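You operate a simulated robot arm through the tools that you are given. There is no shell and no other tool.

The job below is to be done with a simulated robot arm. You get a single attempt, and the scene is never put back.

## Task
Pack the orange tube and the red toffee tin in the grey hamper and close them.
Fine: lids pressed home, fingers clear of the rims; both stand upright; the purple tube and teal tin stay. Set down upright: red toffee tin, orange tube.
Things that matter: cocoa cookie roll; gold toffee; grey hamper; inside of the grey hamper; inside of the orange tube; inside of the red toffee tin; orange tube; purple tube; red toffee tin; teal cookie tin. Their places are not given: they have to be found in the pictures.

Only the result counts: the job must be done as asked and must still hold three seconds after the hand-in. Knocking over, shifting, dropping, spilling or breaking anything else fails it. Lids that push on must go on centred and level and be pressed home; caps that screw on are set level and turned clockwise until they are tight.

## Robot
A 6-joint arm with a three-finger gripper, fixed in place. Base frame: the origin is at the foot of the arm, x ahead of it, y to its left, z up. Readings come in m, degrees, newtons and seconds.
Its first joint turns from -166.0 to 166.0 degrees. Payload 4.89 kg.
The tool frame sits at the grasp point between the pads (the TCP): z along the fingers, y along the line on which they close. The tips reach 0.03 m beyond it. The gripper opens to 0.164 m. The gripper's body begins 0.125 m behind the TCP.
Orientation is told as [roll, pitch, yaw] about the base's x, y, z axes, in that order, counted from this pose: with the fingers straight down and closing along the base's y, the tool's x points along the base's -x, its y along +y and its z along -z.

## Interface
- The arm moves only by the tool play_rows. Its argument "steps" is a list that holds one entry, the list of rows, each a list of 7 numbers: the shift along the tool's x, y, z in m, then the turn, a rotation vector about the tool's x, y, z in rad, then the opening in per cent of the stroke, from 0 (shut) to 100 (fully open). In form: [[[x, y, z, rx, ry, rz, jaw], ...]]. A call has 1 to 20 rows; each row shifts and turns the commanded pose from where the row before left it, along the tool's axes as they then stand. Rows are played at 5 a second. More than 0.05 m and 8.6 degrees between two rows, or a gripper value outside its range, and nothing of the call is played. Where a pose cannot be reached the arm comes as near as it can. A force on the tool above 40 N (or 10 N above the force at the start of the call, whichever is more), or a blocked arm, ends the call early, and 0.2 s more pass. Each finger travels about 0.108 m/s and halts on what it meets, pressing with about 21 N; the grip force reading is that of the motor and also rises with nothing between the fingers. The clock runs only during rows and for 0.2 s after the last one: add rows that do not move to give the fingers time. The reply holds the time, the measured pose of the TCP, the force on the tool along the base axes, the opening and the grip force, in the units named above and with some noise, with the torque about the TCP (base axes, N m) and any sound that the robot's microphone picked up.
- Cameras (640 x 400 px; columns grow to the right, rows downward): "scene" is fixed at [0.0525, -0.5006, 1.5381]; the picture's right is [-0.01, -1.00, 0.00], its down [-0.76, 0.01, -0.65] and it looks along [0.65, -0.01, -0.76] (base axes); focal length 290 px, centre (320, 200). "wrist" rides on the gripper at [0.076, -0.002, -0.152] in the tool frame; the picture's right is [0.02, 1.00, 0.00], its down [-0.88, 0.02, -0.47] and it looks along [-0.47, 0.01, 0.88] (tool axes); focal length 247 px, centre (320, 200).
- snapshot(camera): a new picture of that camera. No time passes.
- move_column(by): slides the trunk up (or, below 0, down) by that many m; the arm rides with it, the base frame stays. It gives what a move gives, with no picture.
- pixel_to_xyz(camera, pixels): there is no depth. For up to 12 entries [column, row, z] of the newest picture of that camera ("zoom" is the newest enlarged one), the place [x, y] in the base frame at which the ray of that pixel passes the height z, good to about 0.003 m. No time passes.
- zoom(camera, box): a new picture of the part [left, top, right, bottom] of that camera's present view, enlarged. No time passes.
- hand_in(): hands the job in; it is judged then, once.

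Unless the task says otherwise, let go and move clear before handing in.

The tools are called after "Call:" as name(argument=value, ...) on one line, values as JSON. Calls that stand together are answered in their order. play_rows: Moves the arm, as the interface text tells. Its arguments: {"type":"object","properties":{"steps":{"type":"array"}},"required":["steps"]} The other tools are called the same way: move_column (by) slides the trunk up or down; snapshot (camera) takes a picture; pixel_to_xyz (camera, pixels) gives the place at which the rays of pixels pass given heights; zoom (camera, box) takes an enlarged picture of a part of a camera's view; hand_in () hands the job in.

At the start:

```text
time: 0.0
ee_pos: [0.4985, -0.198, 1.2318]
tcp_rot: [0.0, 0.0, 0.1]
ft_force: [-0.6, 0.3, -0.2]
ft_torque: [-0.04, 0.0, -0.04]
gripper_width: 0.1639
grasp_force: 0.0
trunk travel left (down, up): [-0.175, 0.215]
```

scene: 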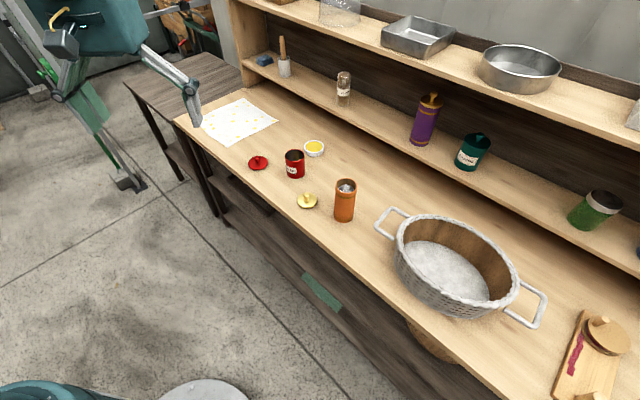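
wrist: 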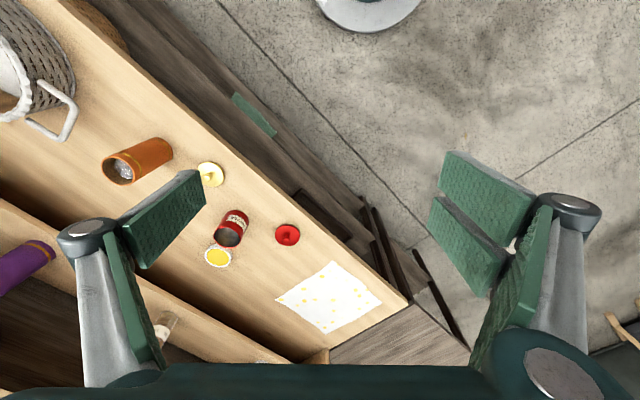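

The scene shows the open red tin near (295,163), its red lid at (258,163), the orange tube at (345,200), a gold cap at (307,201), and the grey hamper at (455,265). I'll zoom in on these before moving anything.

Call:
zoom(camera="scene", box=[235, 130, 375, 230])

Call:
zoom(camera="scene", box=[360, 190, 560, 330])

Call:
zoom(camera="scene", box=[320, 60, 500, 180])

Call:
zoom(camera="wrist", box=[90, 110, 310, 280])

```text
4.00 times, centred on (305, 180) of scene
```

zoom: 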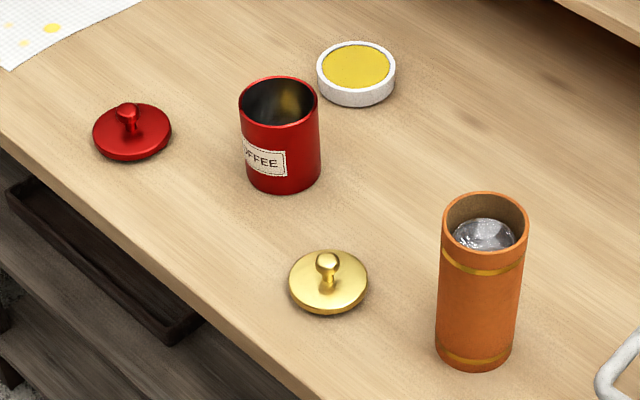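

```text
2.86 times, centred on (460, 260) of scene
```

zoom: 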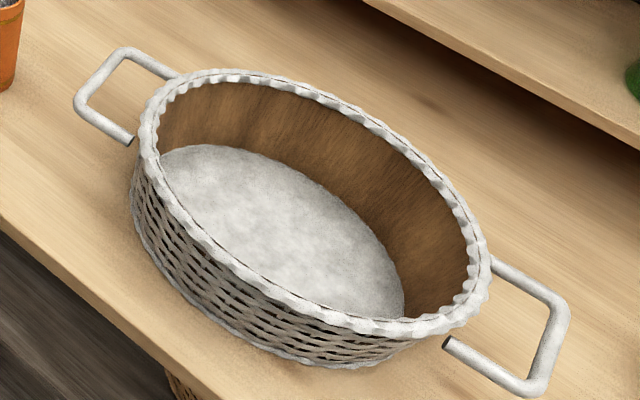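

```text
3.33 times, centred on (410, 120) of scene
```

zoom: 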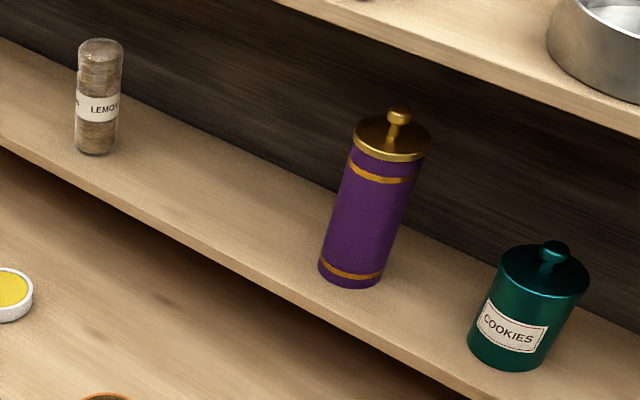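

```text
2.35 times, centred on (200, 195) of wrist
```

zoom: 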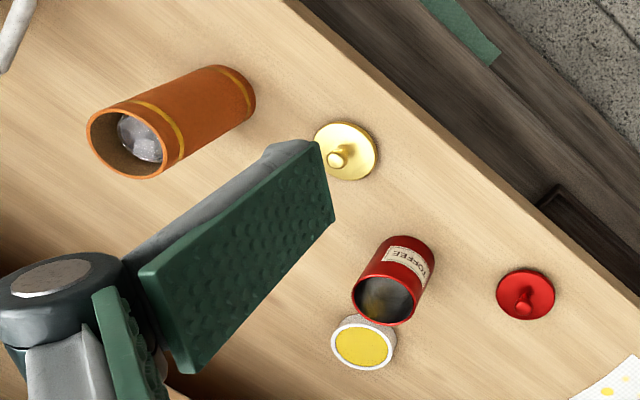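

The gold and red lids lie beside their open containers, and each container already has its filling inside. I'll triangulate positions from both cameras, starting with the bench height.

Call:
zoom(camera="wrist", box=[0, 0, 320, 200])

Call:
pixel_to_xyz(camera="scene", pixels=[[258, 164, 0.8], [258, 164, 0.85], [307, 202.5, 0.8], [307, 202.5, 0.85], [295, 174, 0.8], [295, 174, 0.85], [343.5, 218, 0.8], [343.5, 218, 0.85], [307, 196, 0.8], [307, 196, 0.85], [257, 156.5, 0.8], [257, 156.5, 0.85]])

Call:
pixel_to_xyz(camera="wrist", pixels=[[287.5, 235, 0.8], [287.5, 235, 0.85], [210, 174, 0.8], [210, 174, 0.85], [232, 226, 0.8], [232, 226, 0.85], [218, 256, 0.8], [218, 256, 0.85]])

```text
2.00 times, centred on (160, 100) of wrist
```

zoom: 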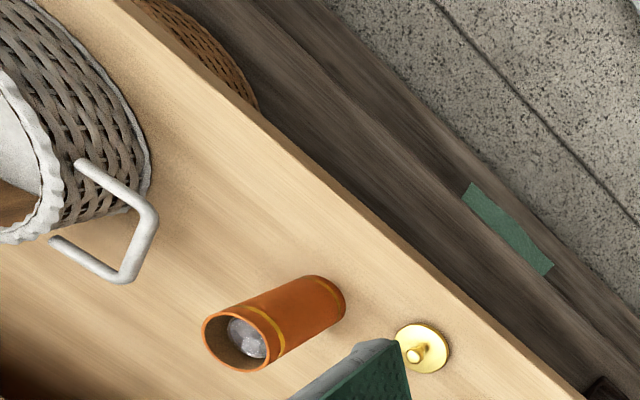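

```text
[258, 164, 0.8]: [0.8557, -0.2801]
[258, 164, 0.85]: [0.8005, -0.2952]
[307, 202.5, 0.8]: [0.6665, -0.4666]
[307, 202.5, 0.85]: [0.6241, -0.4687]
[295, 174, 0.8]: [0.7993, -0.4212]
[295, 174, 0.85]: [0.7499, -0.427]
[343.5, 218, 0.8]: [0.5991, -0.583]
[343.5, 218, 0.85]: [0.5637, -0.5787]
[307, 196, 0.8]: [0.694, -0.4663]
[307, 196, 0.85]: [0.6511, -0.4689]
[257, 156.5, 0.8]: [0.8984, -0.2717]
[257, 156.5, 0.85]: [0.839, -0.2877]
```

```text
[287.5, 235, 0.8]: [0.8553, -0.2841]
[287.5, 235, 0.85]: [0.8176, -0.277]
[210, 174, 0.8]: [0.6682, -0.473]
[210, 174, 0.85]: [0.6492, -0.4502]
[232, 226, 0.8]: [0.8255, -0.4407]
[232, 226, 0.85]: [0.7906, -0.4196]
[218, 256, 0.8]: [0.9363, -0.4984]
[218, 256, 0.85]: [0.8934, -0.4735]
```

Both lid plates triangulate to about z = 0.80: red lid near (0.855, -0.282), gold lid near (0.667, -0.470). Next I'll triangulate the hamper handle, rim and shelf edges.

Call:
pixel_to_xyz(camera="scene", pixels=[[377, 223.5, 0.85], [377, 223.5, 0.9], [391.7, 208.2, 0.85], [391.7, 208.2, 0.9], [397, 239, 0.9], [518.8, 286.3, 0.9], [435.5, 284.5, 0.9], [477.5, 228.5, 0.9], [180, 122, 0.8], [440, 335, 0.8], [270, 75, 1.0], [560, 230, 1.0]])

Call:
pixel_to_xyz(camera="wrist", pixels=[[77, 108, 0.85], [77, 108, 0.9], [62, 140, 0.85], [62, 140, 0.9], [110, 167, 0.8], [117, 171, 0.95], [160, 148, 0.8], [28, 102, 0.9], [310, 360, 1.0], [35, 226, 1.0], [292, 330, 0.8], [120, 55, 0.8]])

Call:
zoom(camera="wrist", box=[0, 200, 320, 400])

```text
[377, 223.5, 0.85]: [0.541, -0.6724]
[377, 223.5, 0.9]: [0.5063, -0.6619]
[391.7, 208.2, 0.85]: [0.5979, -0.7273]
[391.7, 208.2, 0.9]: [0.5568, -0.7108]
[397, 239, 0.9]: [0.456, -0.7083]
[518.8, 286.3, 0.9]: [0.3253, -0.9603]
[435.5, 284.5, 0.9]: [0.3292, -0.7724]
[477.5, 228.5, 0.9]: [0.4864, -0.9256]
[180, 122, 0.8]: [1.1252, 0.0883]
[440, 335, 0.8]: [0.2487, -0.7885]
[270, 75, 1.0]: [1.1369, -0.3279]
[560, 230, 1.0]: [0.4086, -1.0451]
```

```text
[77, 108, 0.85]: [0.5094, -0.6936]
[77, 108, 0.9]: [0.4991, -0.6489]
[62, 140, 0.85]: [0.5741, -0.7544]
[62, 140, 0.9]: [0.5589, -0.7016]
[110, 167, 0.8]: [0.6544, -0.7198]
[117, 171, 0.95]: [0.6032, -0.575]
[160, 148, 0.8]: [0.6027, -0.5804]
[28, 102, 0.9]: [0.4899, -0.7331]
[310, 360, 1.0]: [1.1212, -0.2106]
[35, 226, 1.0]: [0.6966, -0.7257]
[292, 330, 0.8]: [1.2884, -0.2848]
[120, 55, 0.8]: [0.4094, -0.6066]
```

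```text
2.00 times, centred on (160, 300) of wrist
```

zoom: 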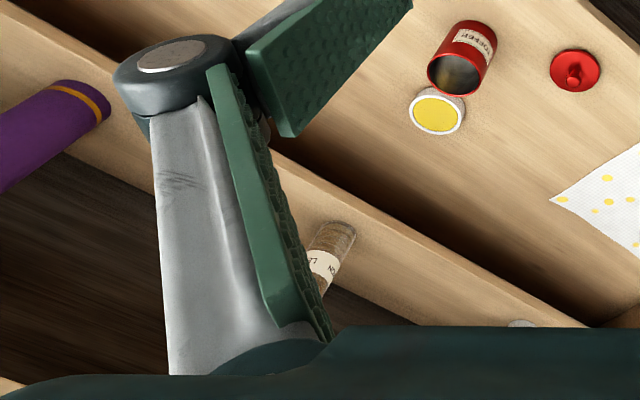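

Bench edge runs at about 45° in the base frame, and the hamper handle triangulates to z ≈ 0.89. Now I'll get the shelf height from the purple tube's base and the spice jar's base.

Call:
pixel_to_xyz(camera="scene", pixels=[[419.6, 141.6, 0.95], [419.6, 141.6, 1.0], [419.6, 141.6, 1.05], [343, 103.5, 0.95], [343, 103.5, 1.0], [343, 103.5, 1.05], [243, 68, 1.0], [640, 273, 1.0], [430, 162, 1.0], [240, 2, 1.3], [640, 140, 1.3]])

Call:
pixel_to_xyz(camera="wrist", pixels=[[44, 252, 0.95], [44, 252, 1.0], [44, 252, 1.05], [173, 317, 0.95], [173, 317, 1.0], [173, 317, 1.05], [35, 226, 1.0], [290, 361, 1.0], [8, 208, 1.0], [200, 317, 1.0]])

```text
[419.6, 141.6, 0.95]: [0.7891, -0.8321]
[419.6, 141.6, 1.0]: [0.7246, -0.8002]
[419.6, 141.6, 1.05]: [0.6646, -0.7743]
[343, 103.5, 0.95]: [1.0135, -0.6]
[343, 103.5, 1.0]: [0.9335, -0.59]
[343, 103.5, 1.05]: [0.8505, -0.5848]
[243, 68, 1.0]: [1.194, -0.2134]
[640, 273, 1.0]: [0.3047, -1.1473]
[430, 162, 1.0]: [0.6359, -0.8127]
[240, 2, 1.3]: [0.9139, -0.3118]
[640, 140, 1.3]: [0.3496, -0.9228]
```

```text
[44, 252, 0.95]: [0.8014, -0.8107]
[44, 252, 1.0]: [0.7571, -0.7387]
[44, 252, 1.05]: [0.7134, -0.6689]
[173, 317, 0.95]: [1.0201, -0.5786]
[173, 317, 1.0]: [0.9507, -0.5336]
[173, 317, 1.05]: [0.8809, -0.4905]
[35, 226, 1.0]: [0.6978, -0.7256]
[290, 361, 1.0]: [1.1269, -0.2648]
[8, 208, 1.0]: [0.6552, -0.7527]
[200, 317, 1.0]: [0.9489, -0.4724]
```

Shelf height comes out near z = 0.95 with its edge well behind the bench objects, tube top about z = 0.955, tin top about 0.89. I'll turn the tool to yaw -45° (along the bench), partly close the jaws, and move above the gold lid for a closer look.

Call:
play_rows(steps=[[[0, 0, 0, 0, 0, 0.131, 80], [0, 0, 0, 0, 0, 0.131, 60], [0, 0, 0, 0, 0, 0.131, 45], [0, 0, 0, 0, 0, 0.131, 40], [0, 0, 0, 0, 0, 0.131, 40], [0, 0, 0, 0, 0, 0.131, 40], [-0.039, -0.009, 0, 0, 0, 0, 40], [-0.039, -0.009, 0, 0, 0, 0, 40], [-0.039, -0.009, 0, 0, 0, 0, 40], [-0.039, -0.009, 0, 0, 0, 0, 40], [-0.039, -0.009, 0.01, 0, 0, 0, 40], [-0.039, -0.009, 0.02, 0, 0, 0, 40], [-0.039, -0.009, 0.03, 0, 0, 0, 40], [-0.038, -0.009, 0.03, 0, 0, 0, 40], [0, 0, 0.02, 0, 0, 0, 40], [0, 0, 0, 0, 0, 0, 40]]])

Call:
snapshot(camera="wrist")

Call:
snapshot(camera="scene")

```text
time: 3.4
ee_pos: [0.6712, -0.4696, 1.1179]
tcp_rot: [0.1, 0.0, -45.0]
ft_force: [0.8, -0.3, -0.9]
ft_torque: [0.11, 0.1, 0.0]
gripper_width: 0.0658
grasp_force: 0.0
trunk travel left (down, up): [-0.175, 0.215]
```

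```text
taken
```

wrist: 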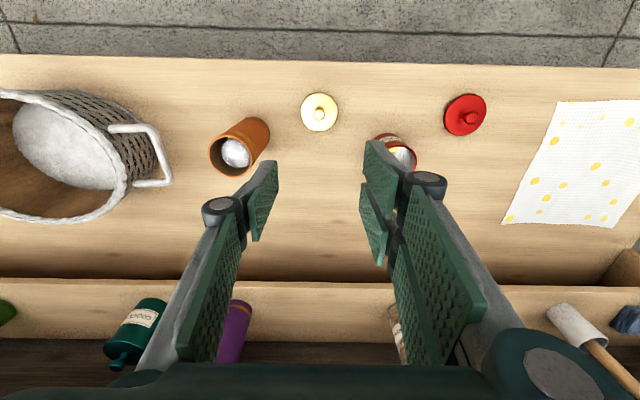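

```text
taken
```

scene: 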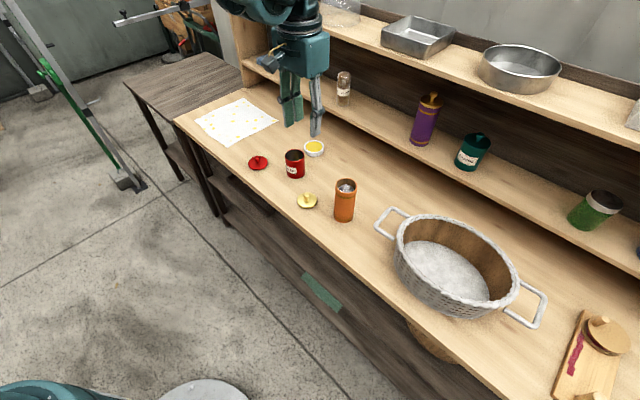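

The wrist view now shows the gold lid at about (320,112), red lid at (465,114), the tube at (240,145) and the hamper at left. I'll zoom in for accurate triangulation.

Call:
zoom(camera="wrist", box=[200, 80, 360, 180])

Call:
pixel_to_xyz(camera="wrist", pixels=[[320, 112, 0.8], [320, 112, 0.81], [465, 115, 0.8], [465, 115, 0.81], [320, 114, 0.83], [469, 118, 0.83]])

Call:
zoom(camera="wrist", box=[360, 80, 520, 180])

Call:
zoom(camera="wrist", box=[0, 70, 240, 220])

```text
4.00 times, centred on (280, 130) of wrist
```

zoom: 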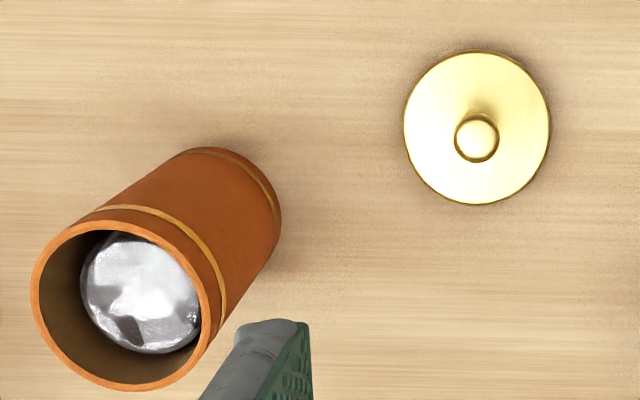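

```text
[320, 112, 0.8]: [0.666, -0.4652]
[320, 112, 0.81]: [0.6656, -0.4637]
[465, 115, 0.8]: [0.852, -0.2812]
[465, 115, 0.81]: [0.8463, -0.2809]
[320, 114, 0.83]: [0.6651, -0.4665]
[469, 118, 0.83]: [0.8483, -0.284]
```

```text
4.00 times, centred on (440, 130) of wrist
```

zoom: 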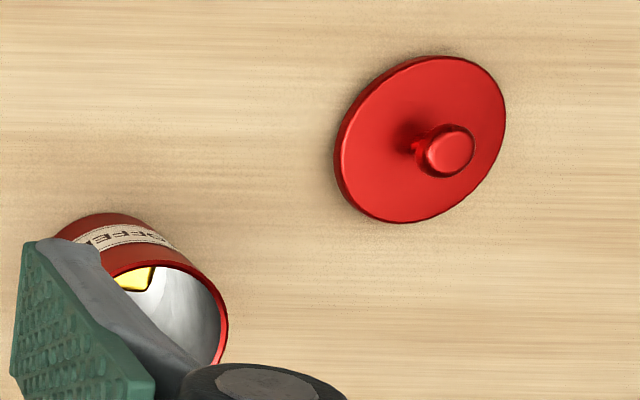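

```text
2.67 times, centred on (120, 145) of wrist
```

zoom: 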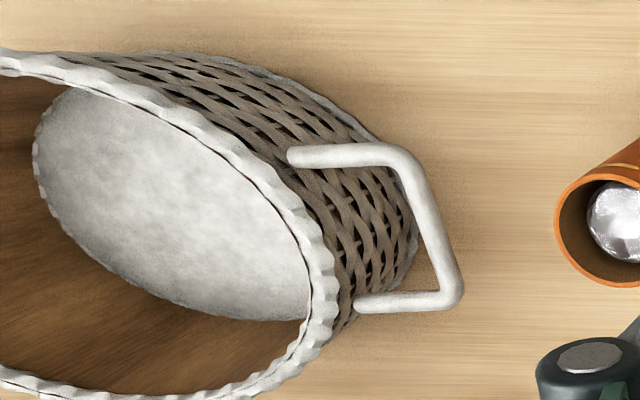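

The gold lid is centred at about (0.666, -0.466) with its knob top near z ≈ 0.835, and the lid plate at about 0.80. I'll descend to z ≈ 0.90 above the knob and check alignment.

Call:
play_rows(steps=[[[0.003, -0.0005, 0.036, 0, 0, 0, 35], [0.003, -0.0006, 0.036, 0, 0, 0, 32], [0, 0, 0.036, 0, 0, 0, 30], [0, 0, 0.036, 0, 0, 0, 30], [0, 0, 0.036, 0, 0, 0, 30], [0, 0, 0.03, 0, 0, 0, 30], [0, 0, 0, 0, 0, 0, 30]]])

Call:
snapshot(camera="wrist")

Call:
snapshot(camera="scene")

```text
time: 5.0
ee_pos: [0.663, -0.4649, 0.9104]
tcp_rot: [0.0, 0.0, -45.2]
ft_force: [0.1, 0.3, -0.6]
ft_torque: [0.05, 0.06, 0.04]
gripper_width: 0.0492
grasp_force: 0.0
trunk travel left (down, up): [-0.175, 0.215]
```

```text
taken
```

wrist: 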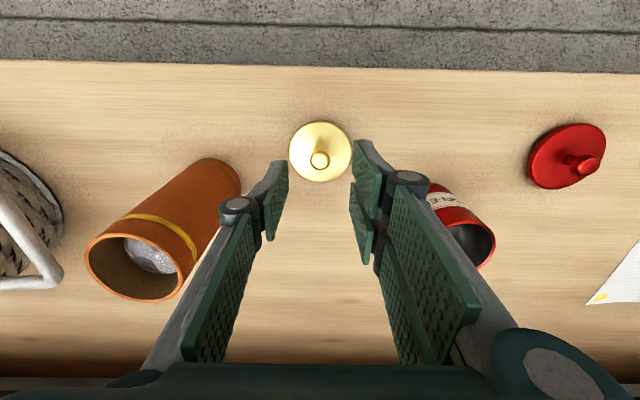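

```text
taken
```

scene: 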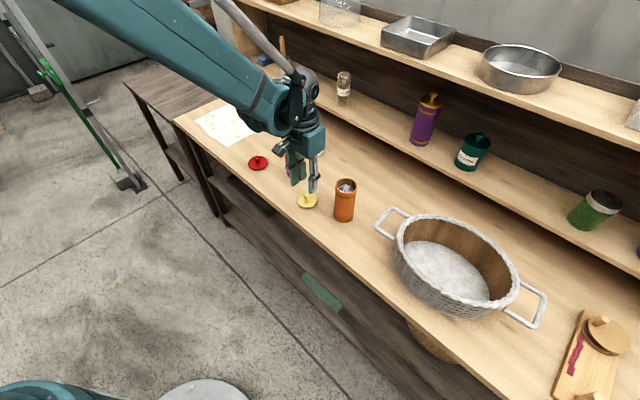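

The gold knob shows at about (320,160) in the wrist picture with fingers either side of it. I'll zoom to measure the knob centre against the TCP reading.

Call:
zoom(camera="wrist", box=[256, 100, 384, 180])

Call:
pixel_to_xyz(camera="wrist", pixels=[[320, 158, 0.834], [320, 151, 0.802], [320, 193, 0.91], [320, 193, 0.88]])

Call:
zoom(camera="scene", box=[260, 150, 360, 212])

```text
5.00 times, centred on (320, 140) of wrist
```

zoom: 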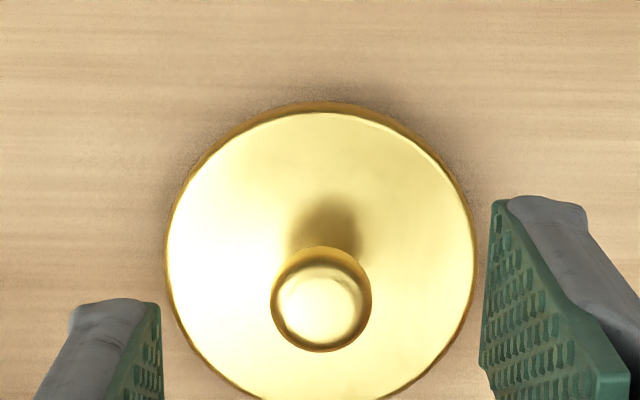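

```text
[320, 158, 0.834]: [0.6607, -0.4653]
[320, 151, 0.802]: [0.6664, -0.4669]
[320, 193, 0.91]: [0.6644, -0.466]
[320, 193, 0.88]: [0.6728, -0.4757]
```

```text
6.40 times, centred on (310, 181) of scene
```

zoom: 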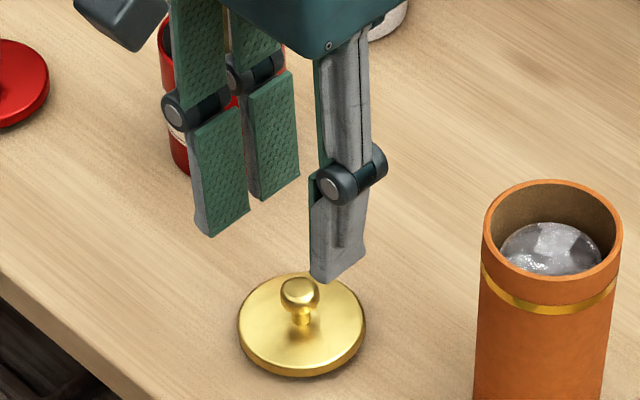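

The knob ball is centred about 3 mm ahead of the TCP and its centre is at z ≈ 0.826. I'll shift forward 3 mm, lower to TCP z ≈ 0.843 (tips just above the plate) and close on the knob.

Call:
play_rows(steps=[[[-0.003, 0.0005, 0.02, 0, 0, 0, 30], [0, 0, 0.02, 0, 0, 0, 30], [0, 0, 0.015, 0, 0, 0, 30], [0, 0, 0.012, 0, 0, 0, 30], [0, 0, 0, 0, 0, 0, 30]]])

Call:
zoom(camera="wrist", box=[240, 110, 400, 210])

Call:
zoom(camera="scene", box=[260, 150, 360, 212])

```text
time: 6.2
ee_pos: [0.6654, -0.4659, 0.8436]
tcp_rot: [0.0, 0.0, -45.1]
ft_force: [0.1, 0.7, 6.4]
ft_torque: [0.03, -0.04, -0.01]
gripper_width: 0.0492
grasp_force: 0.0
trunk travel left (down, up): [-0.175, 0.215]
```

```text
4.00 times, centred on (320, 160) of wrist
```

zoom: 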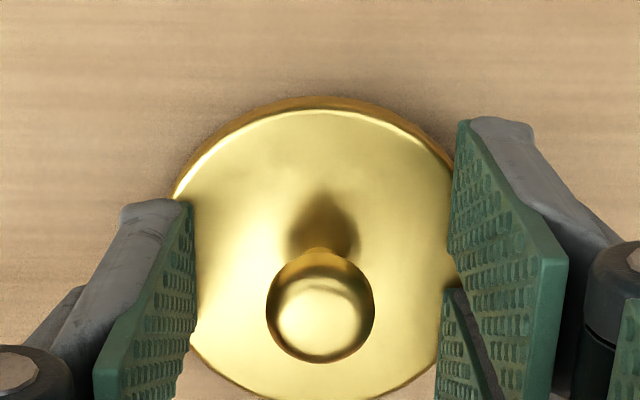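

```text
6.40 times, centred on (310, 181) of scene
```

zoom: 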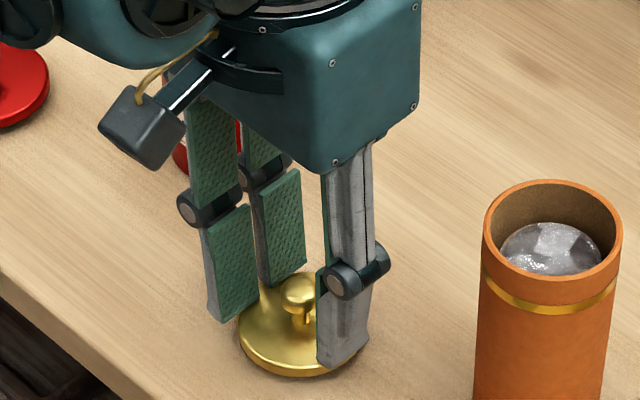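

There's a 6 N upward reading, so the tips are lightly touching the lid plate. I'll raise 4 mm and then close on the knob.

Call:
play_rows(steps=[[[0, 0, -0.004, 0, 0, 0, 30], [0, 0, 0, 0, 0, 0, 30], [0, 0, 0, 0, 0, 0, 20], [0, 0, 0, 0, 0, 0, 12], [0, 0, 0, 0, 0, 0, 5], [0, 0, 0, 0, 0, 0, 5], [0, 0, 0, 0, 0, 0, 5]]])

Call:
zoom(camera="wrist", box=[240, 110, 400, 210])

```text
time: 7.8
ee_pos: [0.6647, -0.4659, 0.847]
tcp_rot: [0.0, 0.0, -45.1]
ft_force: [-0.3, -0.5, -0.2]
ft_torque: [-0.02, 0.01, -0.01]
gripper_width: 0.0169
grasp_force: 20.9
trunk travel left (down, up): [-0.175, 0.215]
```

```text
4.00 times, centred on (320, 160) of wrist
```

zoom: 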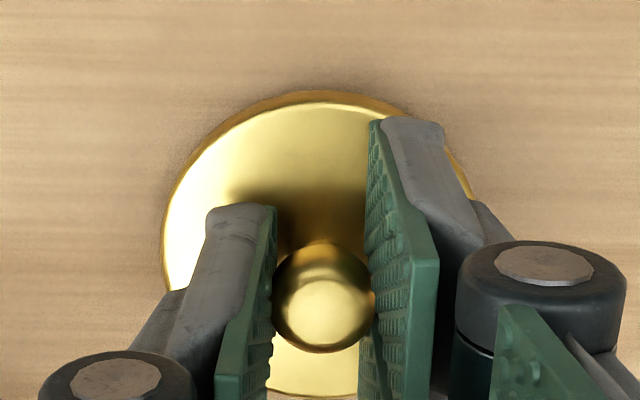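

The grip closed at 17 mm on the knob with 21 N. Lifting the gold lid by 0.2 m and checking it hangs level.

Call:
play_rows(steps=[[[0, 0, -0.01, 0, 0, 0, 5], [0, 0, -0.02, 0, 0, 0, 5], [0, 0, -0.03, 0, 0, 0, 5], [0, 0, -0.03, 0, 0, 0, 5], [0, 0, -0.03, 0, 0, 0, 5], [0, 0, -0.03, 0, 0, 0, 5], [0, 0, -0.03, 0, 0, 0, 5], [0, 0, -0.02, 0, 0, 0, 5], [0, 0, 0, 0, 0, 0, 5]]])

Call:
snapshot(camera="wrist")

Call:
snapshot(camera="scene")

```text
time: 9.8
ee_pos: [0.6648, -0.4647, 1.0481]
tcp_rot: [0.0, 0.0, -45.0]
ft_force: [-0.5, 0.0, 0.2]
ft_torque: [-0.03, -0.04, -0.02]
gripper_width: 0.0171
grasp_force: 21.0
trunk travel left (down, up): [-0.175, 0.215]
```

```text
taken
```

wrist: 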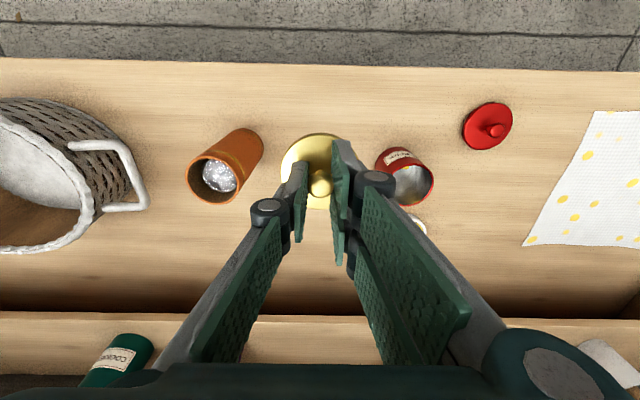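

```text
taken
```

scene: 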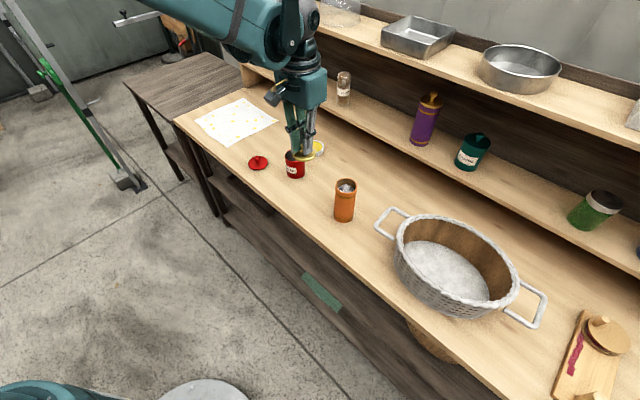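

The lid is held and looks level. Now I'll measure the tube's rim precisely from both cameras.

Call:
zoom(camera="wrist", box=[170, 110, 298, 190])

Call:
zoom(camera="scene", box=[305, 170, 385, 220])

Call:
zoom(camera="scene", box=[265, 120, 345, 170])

```text
5.00 times, centred on (234, 150) of wrist
```

zoom: 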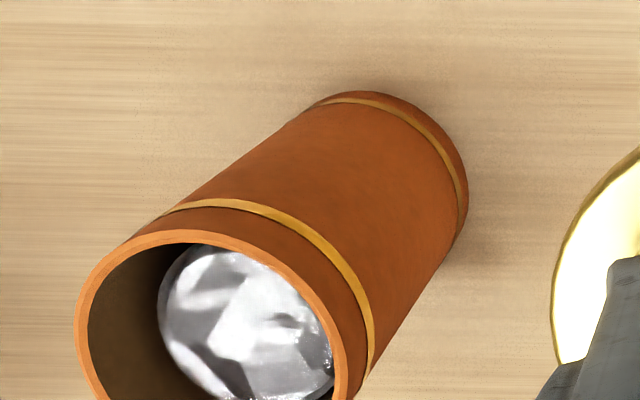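

```text
8.00 times, centred on (345, 195) of scene
```

zoom: 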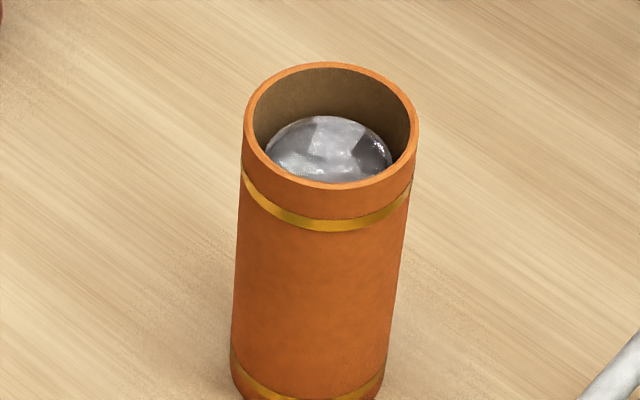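

```text
8.00 times, centred on (305, 145) of scene
```

zoom: 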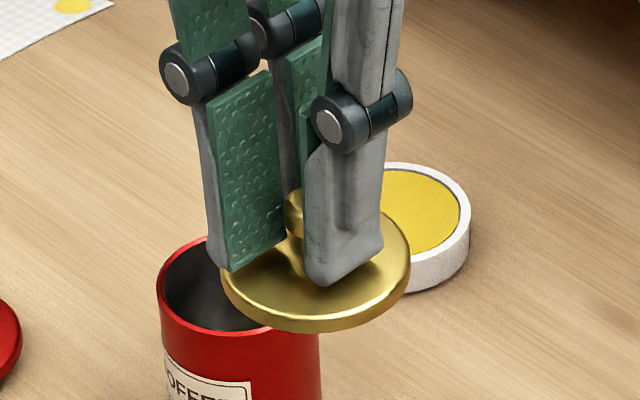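

Call:
zoom(camera="wrist", box=[166, 115, 294, 215])

Call:
pixel_to_xyz(camera="scene", pixels=[[346.3, 185.6, 0.94], [346.3, 185.6, 0.95], [346.3, 185.6, 0.96], [343.3, 217.5, 0.795], [343.3, 217.5, 0.8]])

```text
4.00 times, centred on (230, 165) of wrist
```

zoom: 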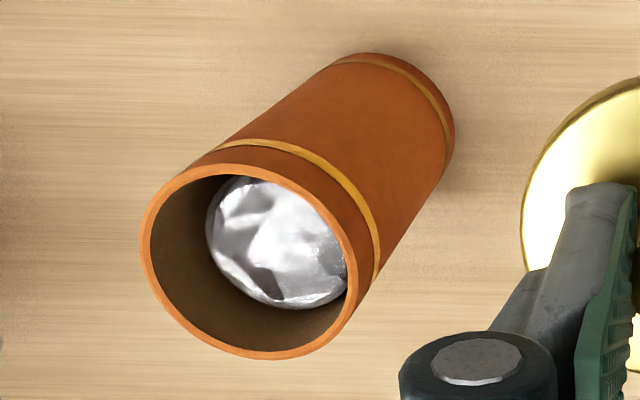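

```text
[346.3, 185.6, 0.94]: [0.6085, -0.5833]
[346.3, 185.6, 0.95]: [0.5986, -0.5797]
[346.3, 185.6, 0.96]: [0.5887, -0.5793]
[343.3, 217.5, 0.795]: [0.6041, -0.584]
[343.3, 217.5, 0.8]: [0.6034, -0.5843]
```

Call:
pixel_to_xyz(camera="wrist", pixels=[[212.5, 180.25, 0.93], [212.5, 180.25, 0.94], [212.5, 180.25, 0.95], [212.5, 180.25, 0.96], [185.5, 171, 0.945], [240, 189, 0.945], [221, 156, 0.945], [205, 204, 0.945]])

```text
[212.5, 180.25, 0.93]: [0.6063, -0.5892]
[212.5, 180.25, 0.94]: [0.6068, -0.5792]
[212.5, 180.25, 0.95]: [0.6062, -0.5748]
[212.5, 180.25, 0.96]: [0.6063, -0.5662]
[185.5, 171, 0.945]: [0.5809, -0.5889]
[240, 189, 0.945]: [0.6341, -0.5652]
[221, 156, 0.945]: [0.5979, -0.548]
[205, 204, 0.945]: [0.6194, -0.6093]
```

Tube centre is about (0.605, -0.581), rim at z ≈ 0.942. I'll carry the lid over it at TCP z ≈ 1.048 (lid underside about 5 cm above the rim).

Call:
play_rows(steps=[[[-0.008, -0.02, 0, 0, 0, 0, 5], [-0.008, -0.025, 0, 0, 0, 0, 5], [-0.008, -0.027, 0, 0, 0, 0, 5], [-0.008, -0.027, 0, 0, 0, 0, 5], [-0.008, -0.0255, 0, 0, 0, 0, 5], [0, 0, 0, 0, 0, 0, 5], [0, 0, 0, 0, 0, 0, 5]]])

Call:
snapshot(camera="wrist")

Call:
zoom(camera="scene", box=[305, 150, 385, 200])

Call:
zoom(camera="wrist", box=[256, 100, 384, 200])

```text
time: 11.4
ee_pos: [0.6064, -0.5825, 1.0478]
tcp_rot: [-0.1, 0.0, -45.2]
ft_force: [-0.4, -0.1, -0.2]
ft_torque: [0.04, -0.02, 0.02]
gripper_width: 0.0169
grasp_force: 21.0
trunk travel left (down, up): [-0.175, 0.215]
```

```text
taken
```

wrist: 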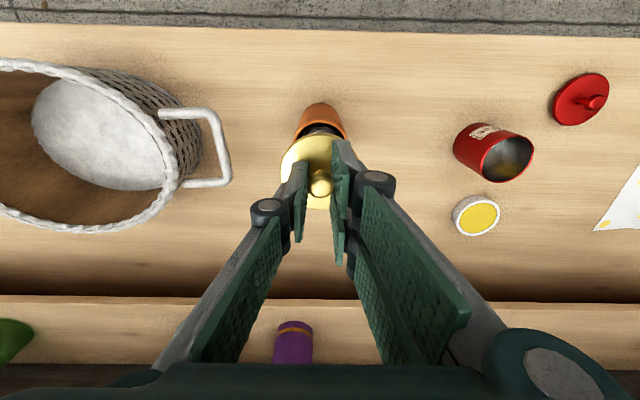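

```text
8.00 times, centred on (345, 175) of scene
```

zoom: 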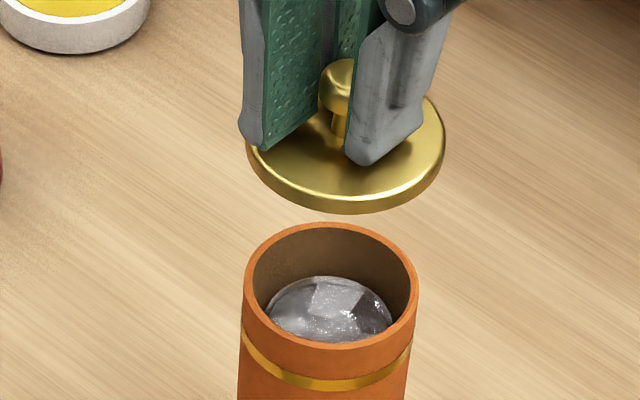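

```text
4.00 times, centred on (320, 150) of wrist
```

zoom: 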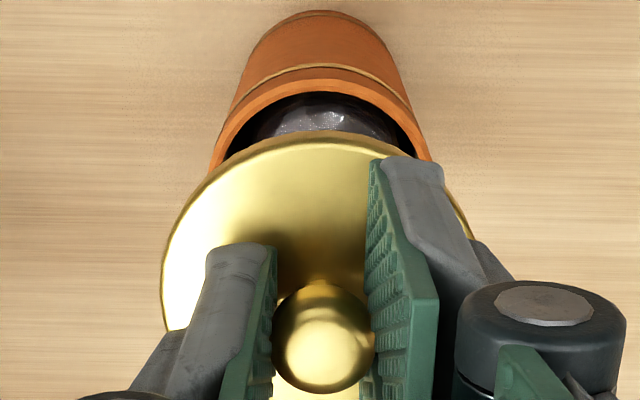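

In both views the lid is centred over the tube axis to about 1 mm (wrist columns 318 vs 320 in the zoom, scene lid centre at 348.2 as predicted). I'll lower the lid to just above the rim and check again.

Call:
play_rows(steps=[[[0, 0, 0.012, 0, 0, 0, 5], [0, 0, 0.012, 0, 0, 0, 5], [0, 0, 0.01, 0, 0, 0, 5], [0, 0, 0.008, 0, 0, 0, 5], [0, 0, 0, 0, 0, 0, 5], [0, 0, 0, 0, 0, 0, 5]]])

Call:
zoom(camera="scene", box=[305, 155, 385, 205])

Call:
zoom(camera="wrist", box=[256, 100, 384, 200])

```text
time: 12.8
ee_pos: [0.6065, -0.5829, 1.0058]
tcp_rot: [0.0, 0.0, -45.0]
ft_force: [0.1, -0.1, 0.8]
ft_torque: [-0.01, -0.01, 0.03]
gripper_width: 0.0167
grasp_force: 21.2
trunk travel left (down, up): [-0.175, 0.215]
```

```text
8.00 times, centred on (345, 180) of scene
```

zoom: 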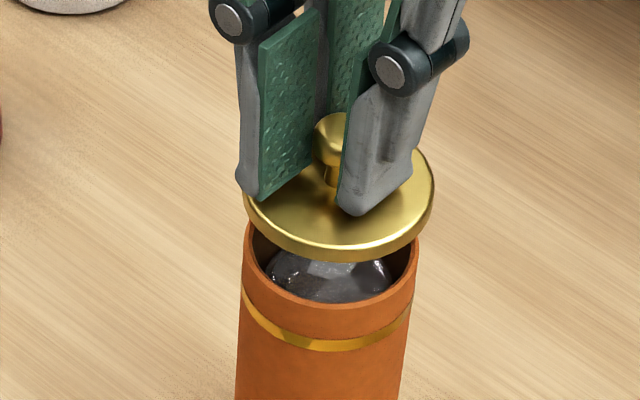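

```text
4.00 times, centred on (320, 150) of wrist
```

zoom: 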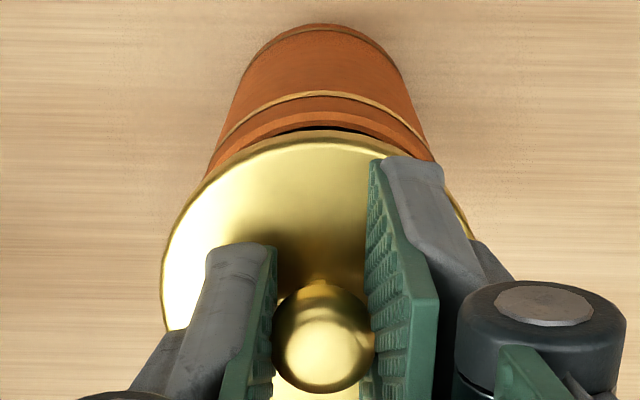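

The lid is just above the rim and within 1 mm of centre. I'll nudge 0.5 mm sideways and lower in small steps while watching the force.

Call:
play_rows(steps=[[[0.0003, 0.0006, 0.002, 0, 0, 0, 5], [0, 0, 0.003, 0, 0, 0, 5], [0, 0, 0.003, 0, 0, 0, 5], [0, 0, 0.002, 0, 0, 0, 5], [0, 0, 0.002, 0, 0, 0, 5], [0, 0, 0, 0, 0, 0, 5]]])

Call:
zoom(camera="scene", box=[305, 155, 385, 205])

Call:
zoom(camera="wrist", box=[256, 100, 384, 200])

```text
time: 14.2
ee_pos: [0.6065, -0.582, 0.9953]
tcp_rot: [0.0, 0.0, -45.1]
ft_force: [-0.3, 0.2, -0.6]
ft_torque: [-0.02, 0.02, 0.01]
gripper_width: 0.0168
grasp_force: 20.9
trunk travel left (down, up): [-0.175, 0.215]
```

```text
8.00 times, centred on (345, 180) of scene
```

zoom: 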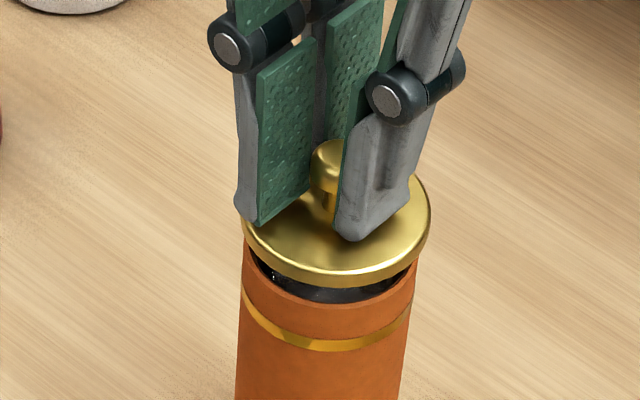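

```text
4.00 times, centred on (320, 150) of wrist
```

zoom: 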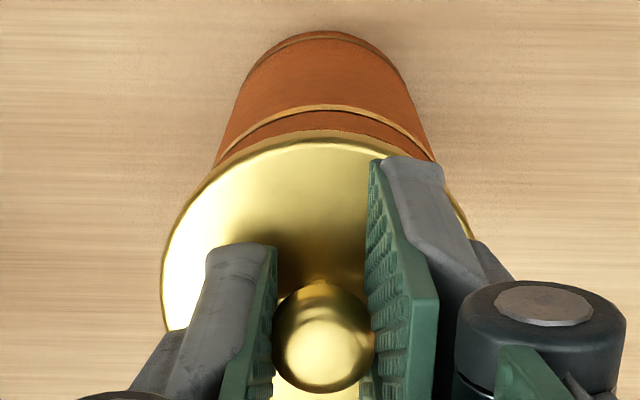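

The lid is within about 1 mm, sitting slightly to the -y side of the tube axis. I'll nudge 0.8 mm along +tool y, then lower and press with the 40 N guard.

Call:
play_rows(steps=[[[0, 0.0008, 0, 0, 0, 0, 5], [0, 0, 0.002, 0, 0, 0, 5], [0, 0, 0.002, 0, 0, 0, 5], [0, 0, 0.002, 0, 0, 0, 5], [0, 0, 0.002, 0, 0, 0, 5], [0, 0, 0, 0, 0, 0, 5]]])

Call:
zoom(camera="scene", box=[305, 155, 385, 205])

Call:
zoom(camera="wrist", box=[256, 100, 384, 200])

```text
time: 15.6
ee_pos: [0.6081, -0.5822, 0.986]
tcp_rot: [0.1, 0.1, -45.1]
ft_force: [0.3, 0.5, 0.0]
ft_torque: [-0.02, -0.01, 0.01]
gripper_width: 0.0168
grasp_force: 21.1
trunk travel left (down, up): [-0.175, 0.215]
```

```text
8.00 times, centred on (345, 180) of scene
```

zoom: 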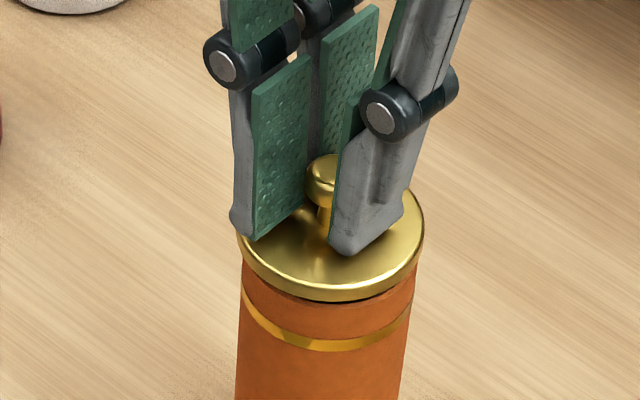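

```text
4.00 times, centred on (320, 150) of wrist
```

zoom: 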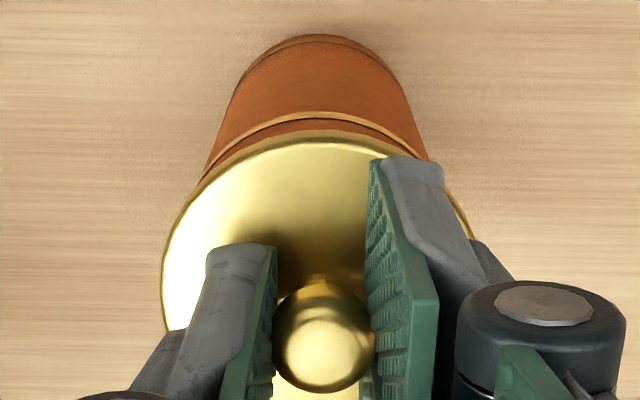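

The lid now shares the tube's centre in both views (scene zoom 330 vs 330.5). Still no force, so I'll keep lowering and pressing.

Call:
play_rows(steps=[[[0, 0, 0.002, 0, 0, 0, 5], [0, 0, 0.002, 0, 0, 0, 5], [0, 0, 0.002, 0, 0, 0, 5], [0, 0, 0.002, 0, 0, 0, 5], [0, 0, 0, 0, 0, 0, 5]]])

Call:
zoom(camera="scene", box=[305, 155, 385, 205])

```text
time: 16.8
ee_pos: [0.6063, -0.5807, 0.9781]
tcp_rot: [-0.1, 0.1, -45.1]
ft_force: [1.1, -2.5, 24.5]
ft_torque: [-0.06, -0.07, -0.01]
gripper_width: 0.0167
grasp_force: 21.3
trunk travel left (down, up): [-0.175, 0.215]
heard: snap
```

```text
8.00 times, centred on (345, 180) of scene
```

zoom: 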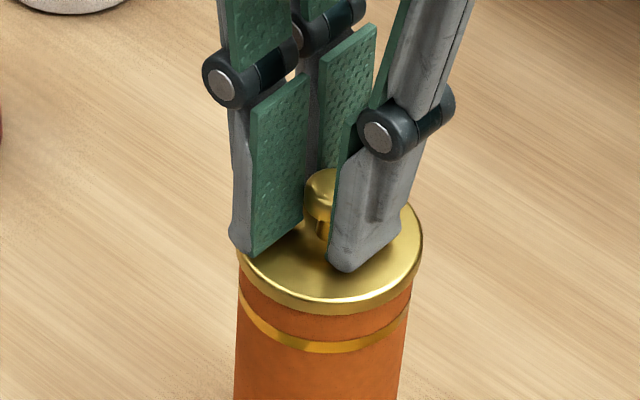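

There was a snap and the force rose to 24.5 N; the lid's rim now looks flush and level on the tube. I'll release the knob and rise clear.

Call:
play_rows(steps=[[[0, 0, -0.001, 0, 0, 0, 5], [0, 0, 0, 0, 0, 0, 15], [0, 0, 0, 0, 0, 0, 28], [0, 0, 0, 0, 0, 0, 28], [0, 0, -0.01, 0, 0, 0, 28], [0, 0, -0.02, 0, 0, 0, 28], [0, 0, -0.03, 0, 0, 0, 28], [0, 0, -0.03, 0, 0, 0, 28], [0, 0, 0, 0, 0, 0, 28]]])

Call:
snapshot(camera="wrist")

Call:
zoom(camera="scene", box=[305, 165, 385, 215])

Call:
zoom(camera="scene", box=[385, 80, 465, 150])

```text
time: 18.8
ee_pos: [0.605, -0.5798, 1.071]
tcp_rot: [-0.1, -0.1, -45.2]
ft_force: [-0.2, 0.4, 0.1]
ft_torque: [-0.07, -0.11, -0.01]
gripper_width: 0.0459
grasp_force: 0.0
trunk travel left (down, up): [-0.175, 0.215]
```

```text
taken
```

wrist: 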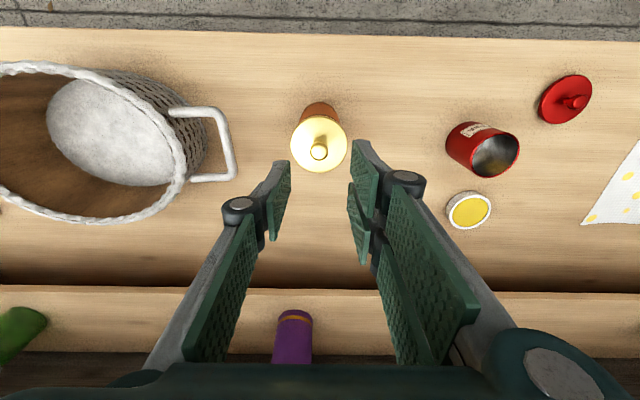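

```text
8.00 times, centred on (345, 190) of scene
```

zoom: 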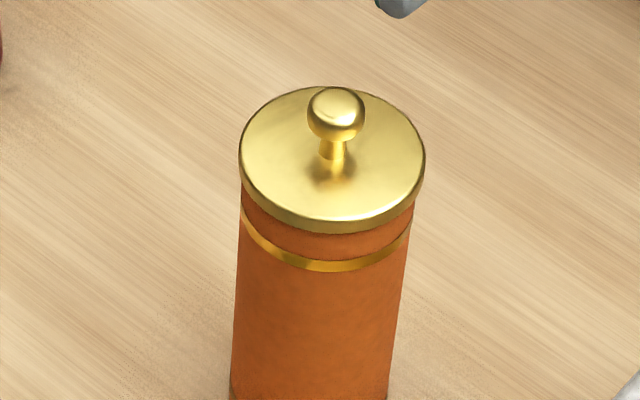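

```text
5.71 times, centred on (425, 115) of scene
```

zoom: 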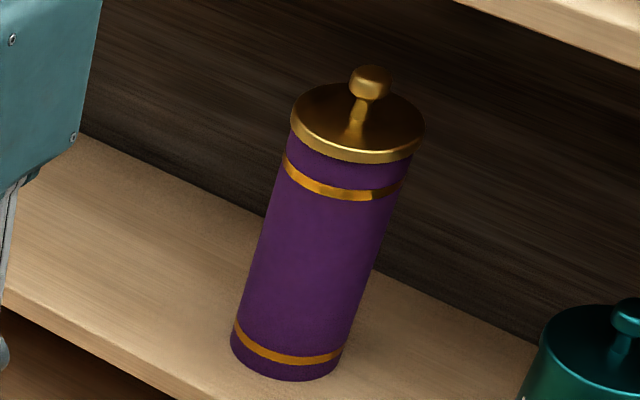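

The gold lid looks flush with the same gap to the band as on the purple tube. Next I'll travel along the bench to above the red lid near (0.850, -0.281).

Call:
play_rows(steps=[[[0.0037, 0.03, 0, 0, 0, 0, 30], [0.0037, 0.04, 0, 0, 0, 0, 30], [0.0037, 0.04, 0, 0, 0, 0, 30], [0.0037, 0.04, 0, 0, 0, 0, 30], [0.0037, 0.04, 0, 0, 0, 0, 30], [0.0037, 0.04, 0, 0, 0, 0, 30], [0.0037, 0.04, 0, 0, 0, 0, 30], [0.0037, 0.04, 0, 0, 0, 0, 30], [0.0037, 0.04, 0, 0, 0, 0, 30], [0.0037, 0.036, 0, 0, 0, 0, 30], [0, 0, 0.03, 0, 0, 0, 30], [0, 0, 0.04, 0, 0, 0, 30], [0, 0, 0.03, 0, 0, 0, 30], [0, 0, 0, 0, 0, 0, 30], [0, 0, 0, 0, 0, 0, 30]]])

Call:
snapshot(camera="wrist")

Call:
snapshot(camera="scene")

```text
time: 22.0
ee_pos: [0.8532, -0.2864, 0.9666]
tcp_rot: [0.0, 0.0, -45.1]
ft_force: [0.1, 0.8, 0.0]
ft_torque: [0.02, 0.05, 0.02]
gripper_width: 0.0493
grasp_force: 0.0
trunk travel left (down, up): [-0.175, 0.215]
```

```text
taken
```

wrist: 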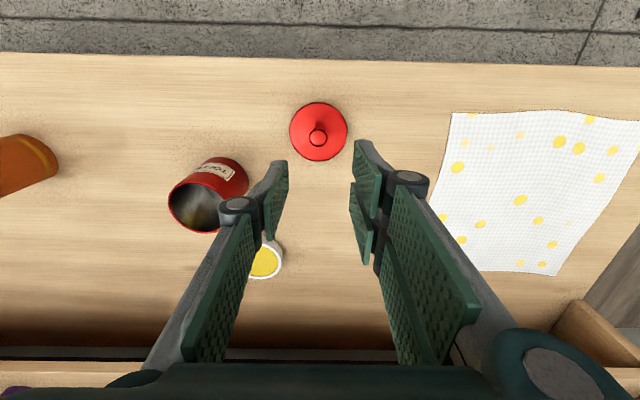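

```text
taken
```

scene: 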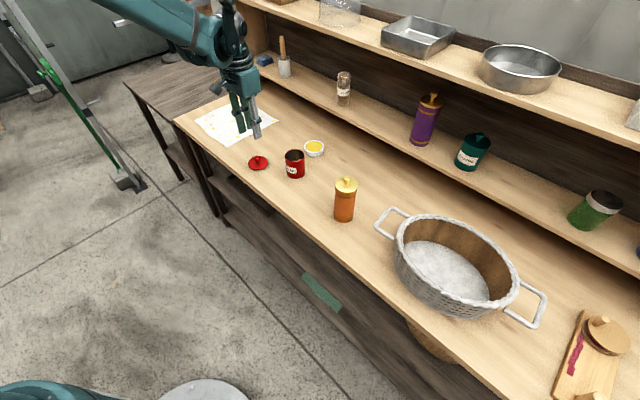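

The red lid is at (318.5,131.5) in the wrist picture, about 7 mm toward the front and 2.5 mm to the left of the TCP. I'll correct and descend to z ≈ 0.90.

Call:
play_rows(steps=[[[0.0035, -0.0013, 0.02, 0, 0, 0, 30], [0.0035, -0.0012, 0.025, 0, 0, 0, 30], [0, 0, 0.02, 0, 0, 0, 30], [0, 0, 0, 0, 0, 0, 30], [0, 0, 0, 0, 0, 0, 30]]])

Call:
zoom(camera="wrist", box=[256, 100, 384, 180])

Call:
zoom(camera="scene", box=[210, 115, 320, 185])

```text
time: 23.2
ee_pos: [0.8464, -0.2811, 0.9034]
tcp_rot: [0.0, 0.1, -45.0]
ft_force: [1.2, 1.0, 0.1]
ft_torque: [-0.01, 0.02, 0.03]
gripper_width: 0.049
grasp_force: 0.0
trunk travel left (down, up): [-0.175, 0.215]
```

```text
5.00 times, centred on (320, 140) of wrist
```

zoom: 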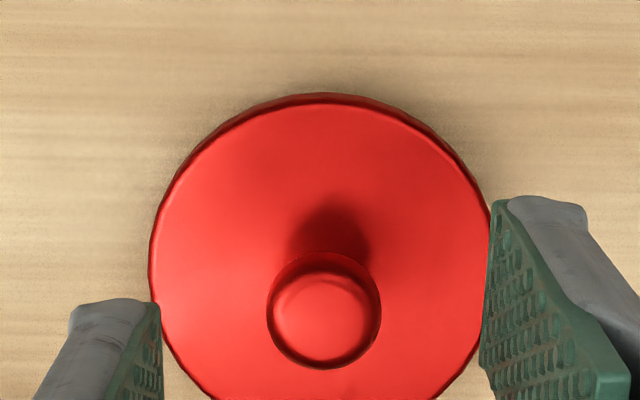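

```text
5.71 times, centred on (265, 150) of scene
```

zoom: 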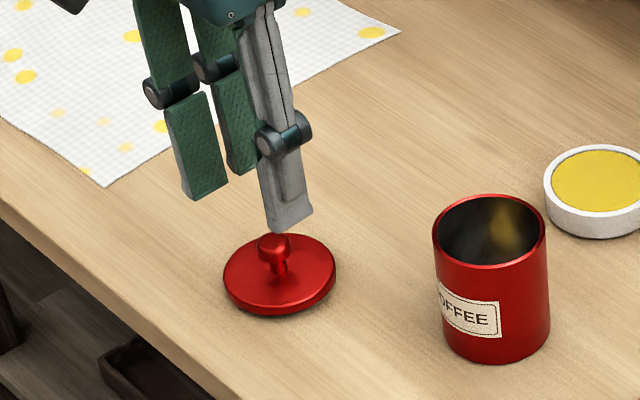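

The red knob is centred laterally and about 1.5 mm forward. I'll shift that, lower to TCP z ≈ 0.847, and close on the knob.

Call:
play_rows(steps=[[[-0.0015, 0, 0.018, 0, 0, 0, 30], [0, 0, 0.018, 0, 0, 0, 30], [0, 0, 0.012, 0, 0, 0, 30], [0, 0, 0.008, 0, 0, 0, 30], [0, 0, 0, 0, 0, 0, 30], [0, 0, 0, 0, 0, 0, 30]]])

Call:
zoom(camera="wrist", box=[240, 110, 400, 210])

```text
time: 24.6
ee_pos: [0.8455, -0.2815, 0.8461]
tcp_rot: [0.1, 0.0, -45.0]
ft_force: [-0.8, -0.7, 0.2]
ft_torque: [-0.01, 0.0, 0.02]
gripper_width: 0.0493
grasp_force: 0.0
trunk travel left (down, up): [-0.175, 0.215]
```

```text
4.00 times, centred on (320, 160) of wrist
```

zoom: 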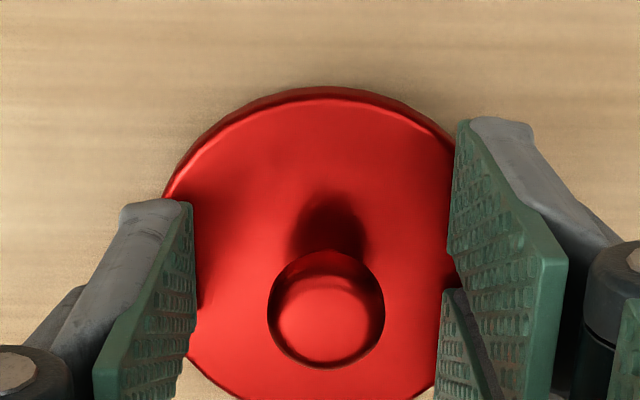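

No contact force and the knob sits between the fingers at (325,308) in the zoom. Closing on it now.

Call:
play_rows(steps=[[[0, 0.0008, 0, 0, 0, 0, 30], [0, 0, 0, 0, 0, 0, 20], [0, 0, 0, 0, 0, 0, 12], [0, 0, 0, 0, 0, 0, 5], [0, 0, 0, 0, 0, 0, 5], [0, 0, 0, 0, 0, 0, 5]]])

Call:
zoom(camera="wrist", box=[240, 110, 400, 210])

```text
time: 26.0
ee_pos: [0.846, -0.2806, 0.8468]
tcp_rot: [0.1, 0.0, -45.1]
ft_force: [-0.2, -0.4, -0.4]
ft_torque: [-0.02, 0.02, 0.02]
gripper_width: 0.0193
grasp_force: 20.6
trunk travel left (down, up): [-0.175, 0.215]
```

```text
4.00 times, centred on (320, 160) of wrist
```

zoom: 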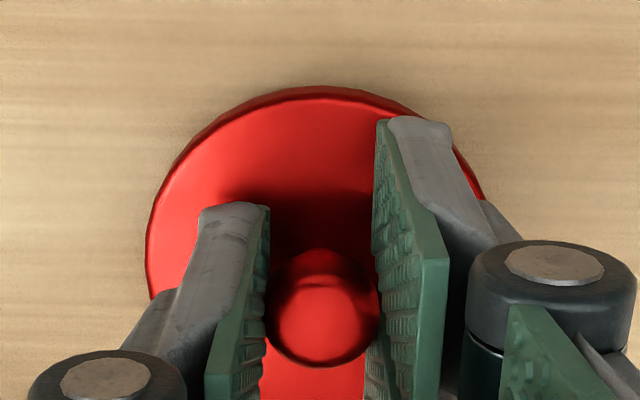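

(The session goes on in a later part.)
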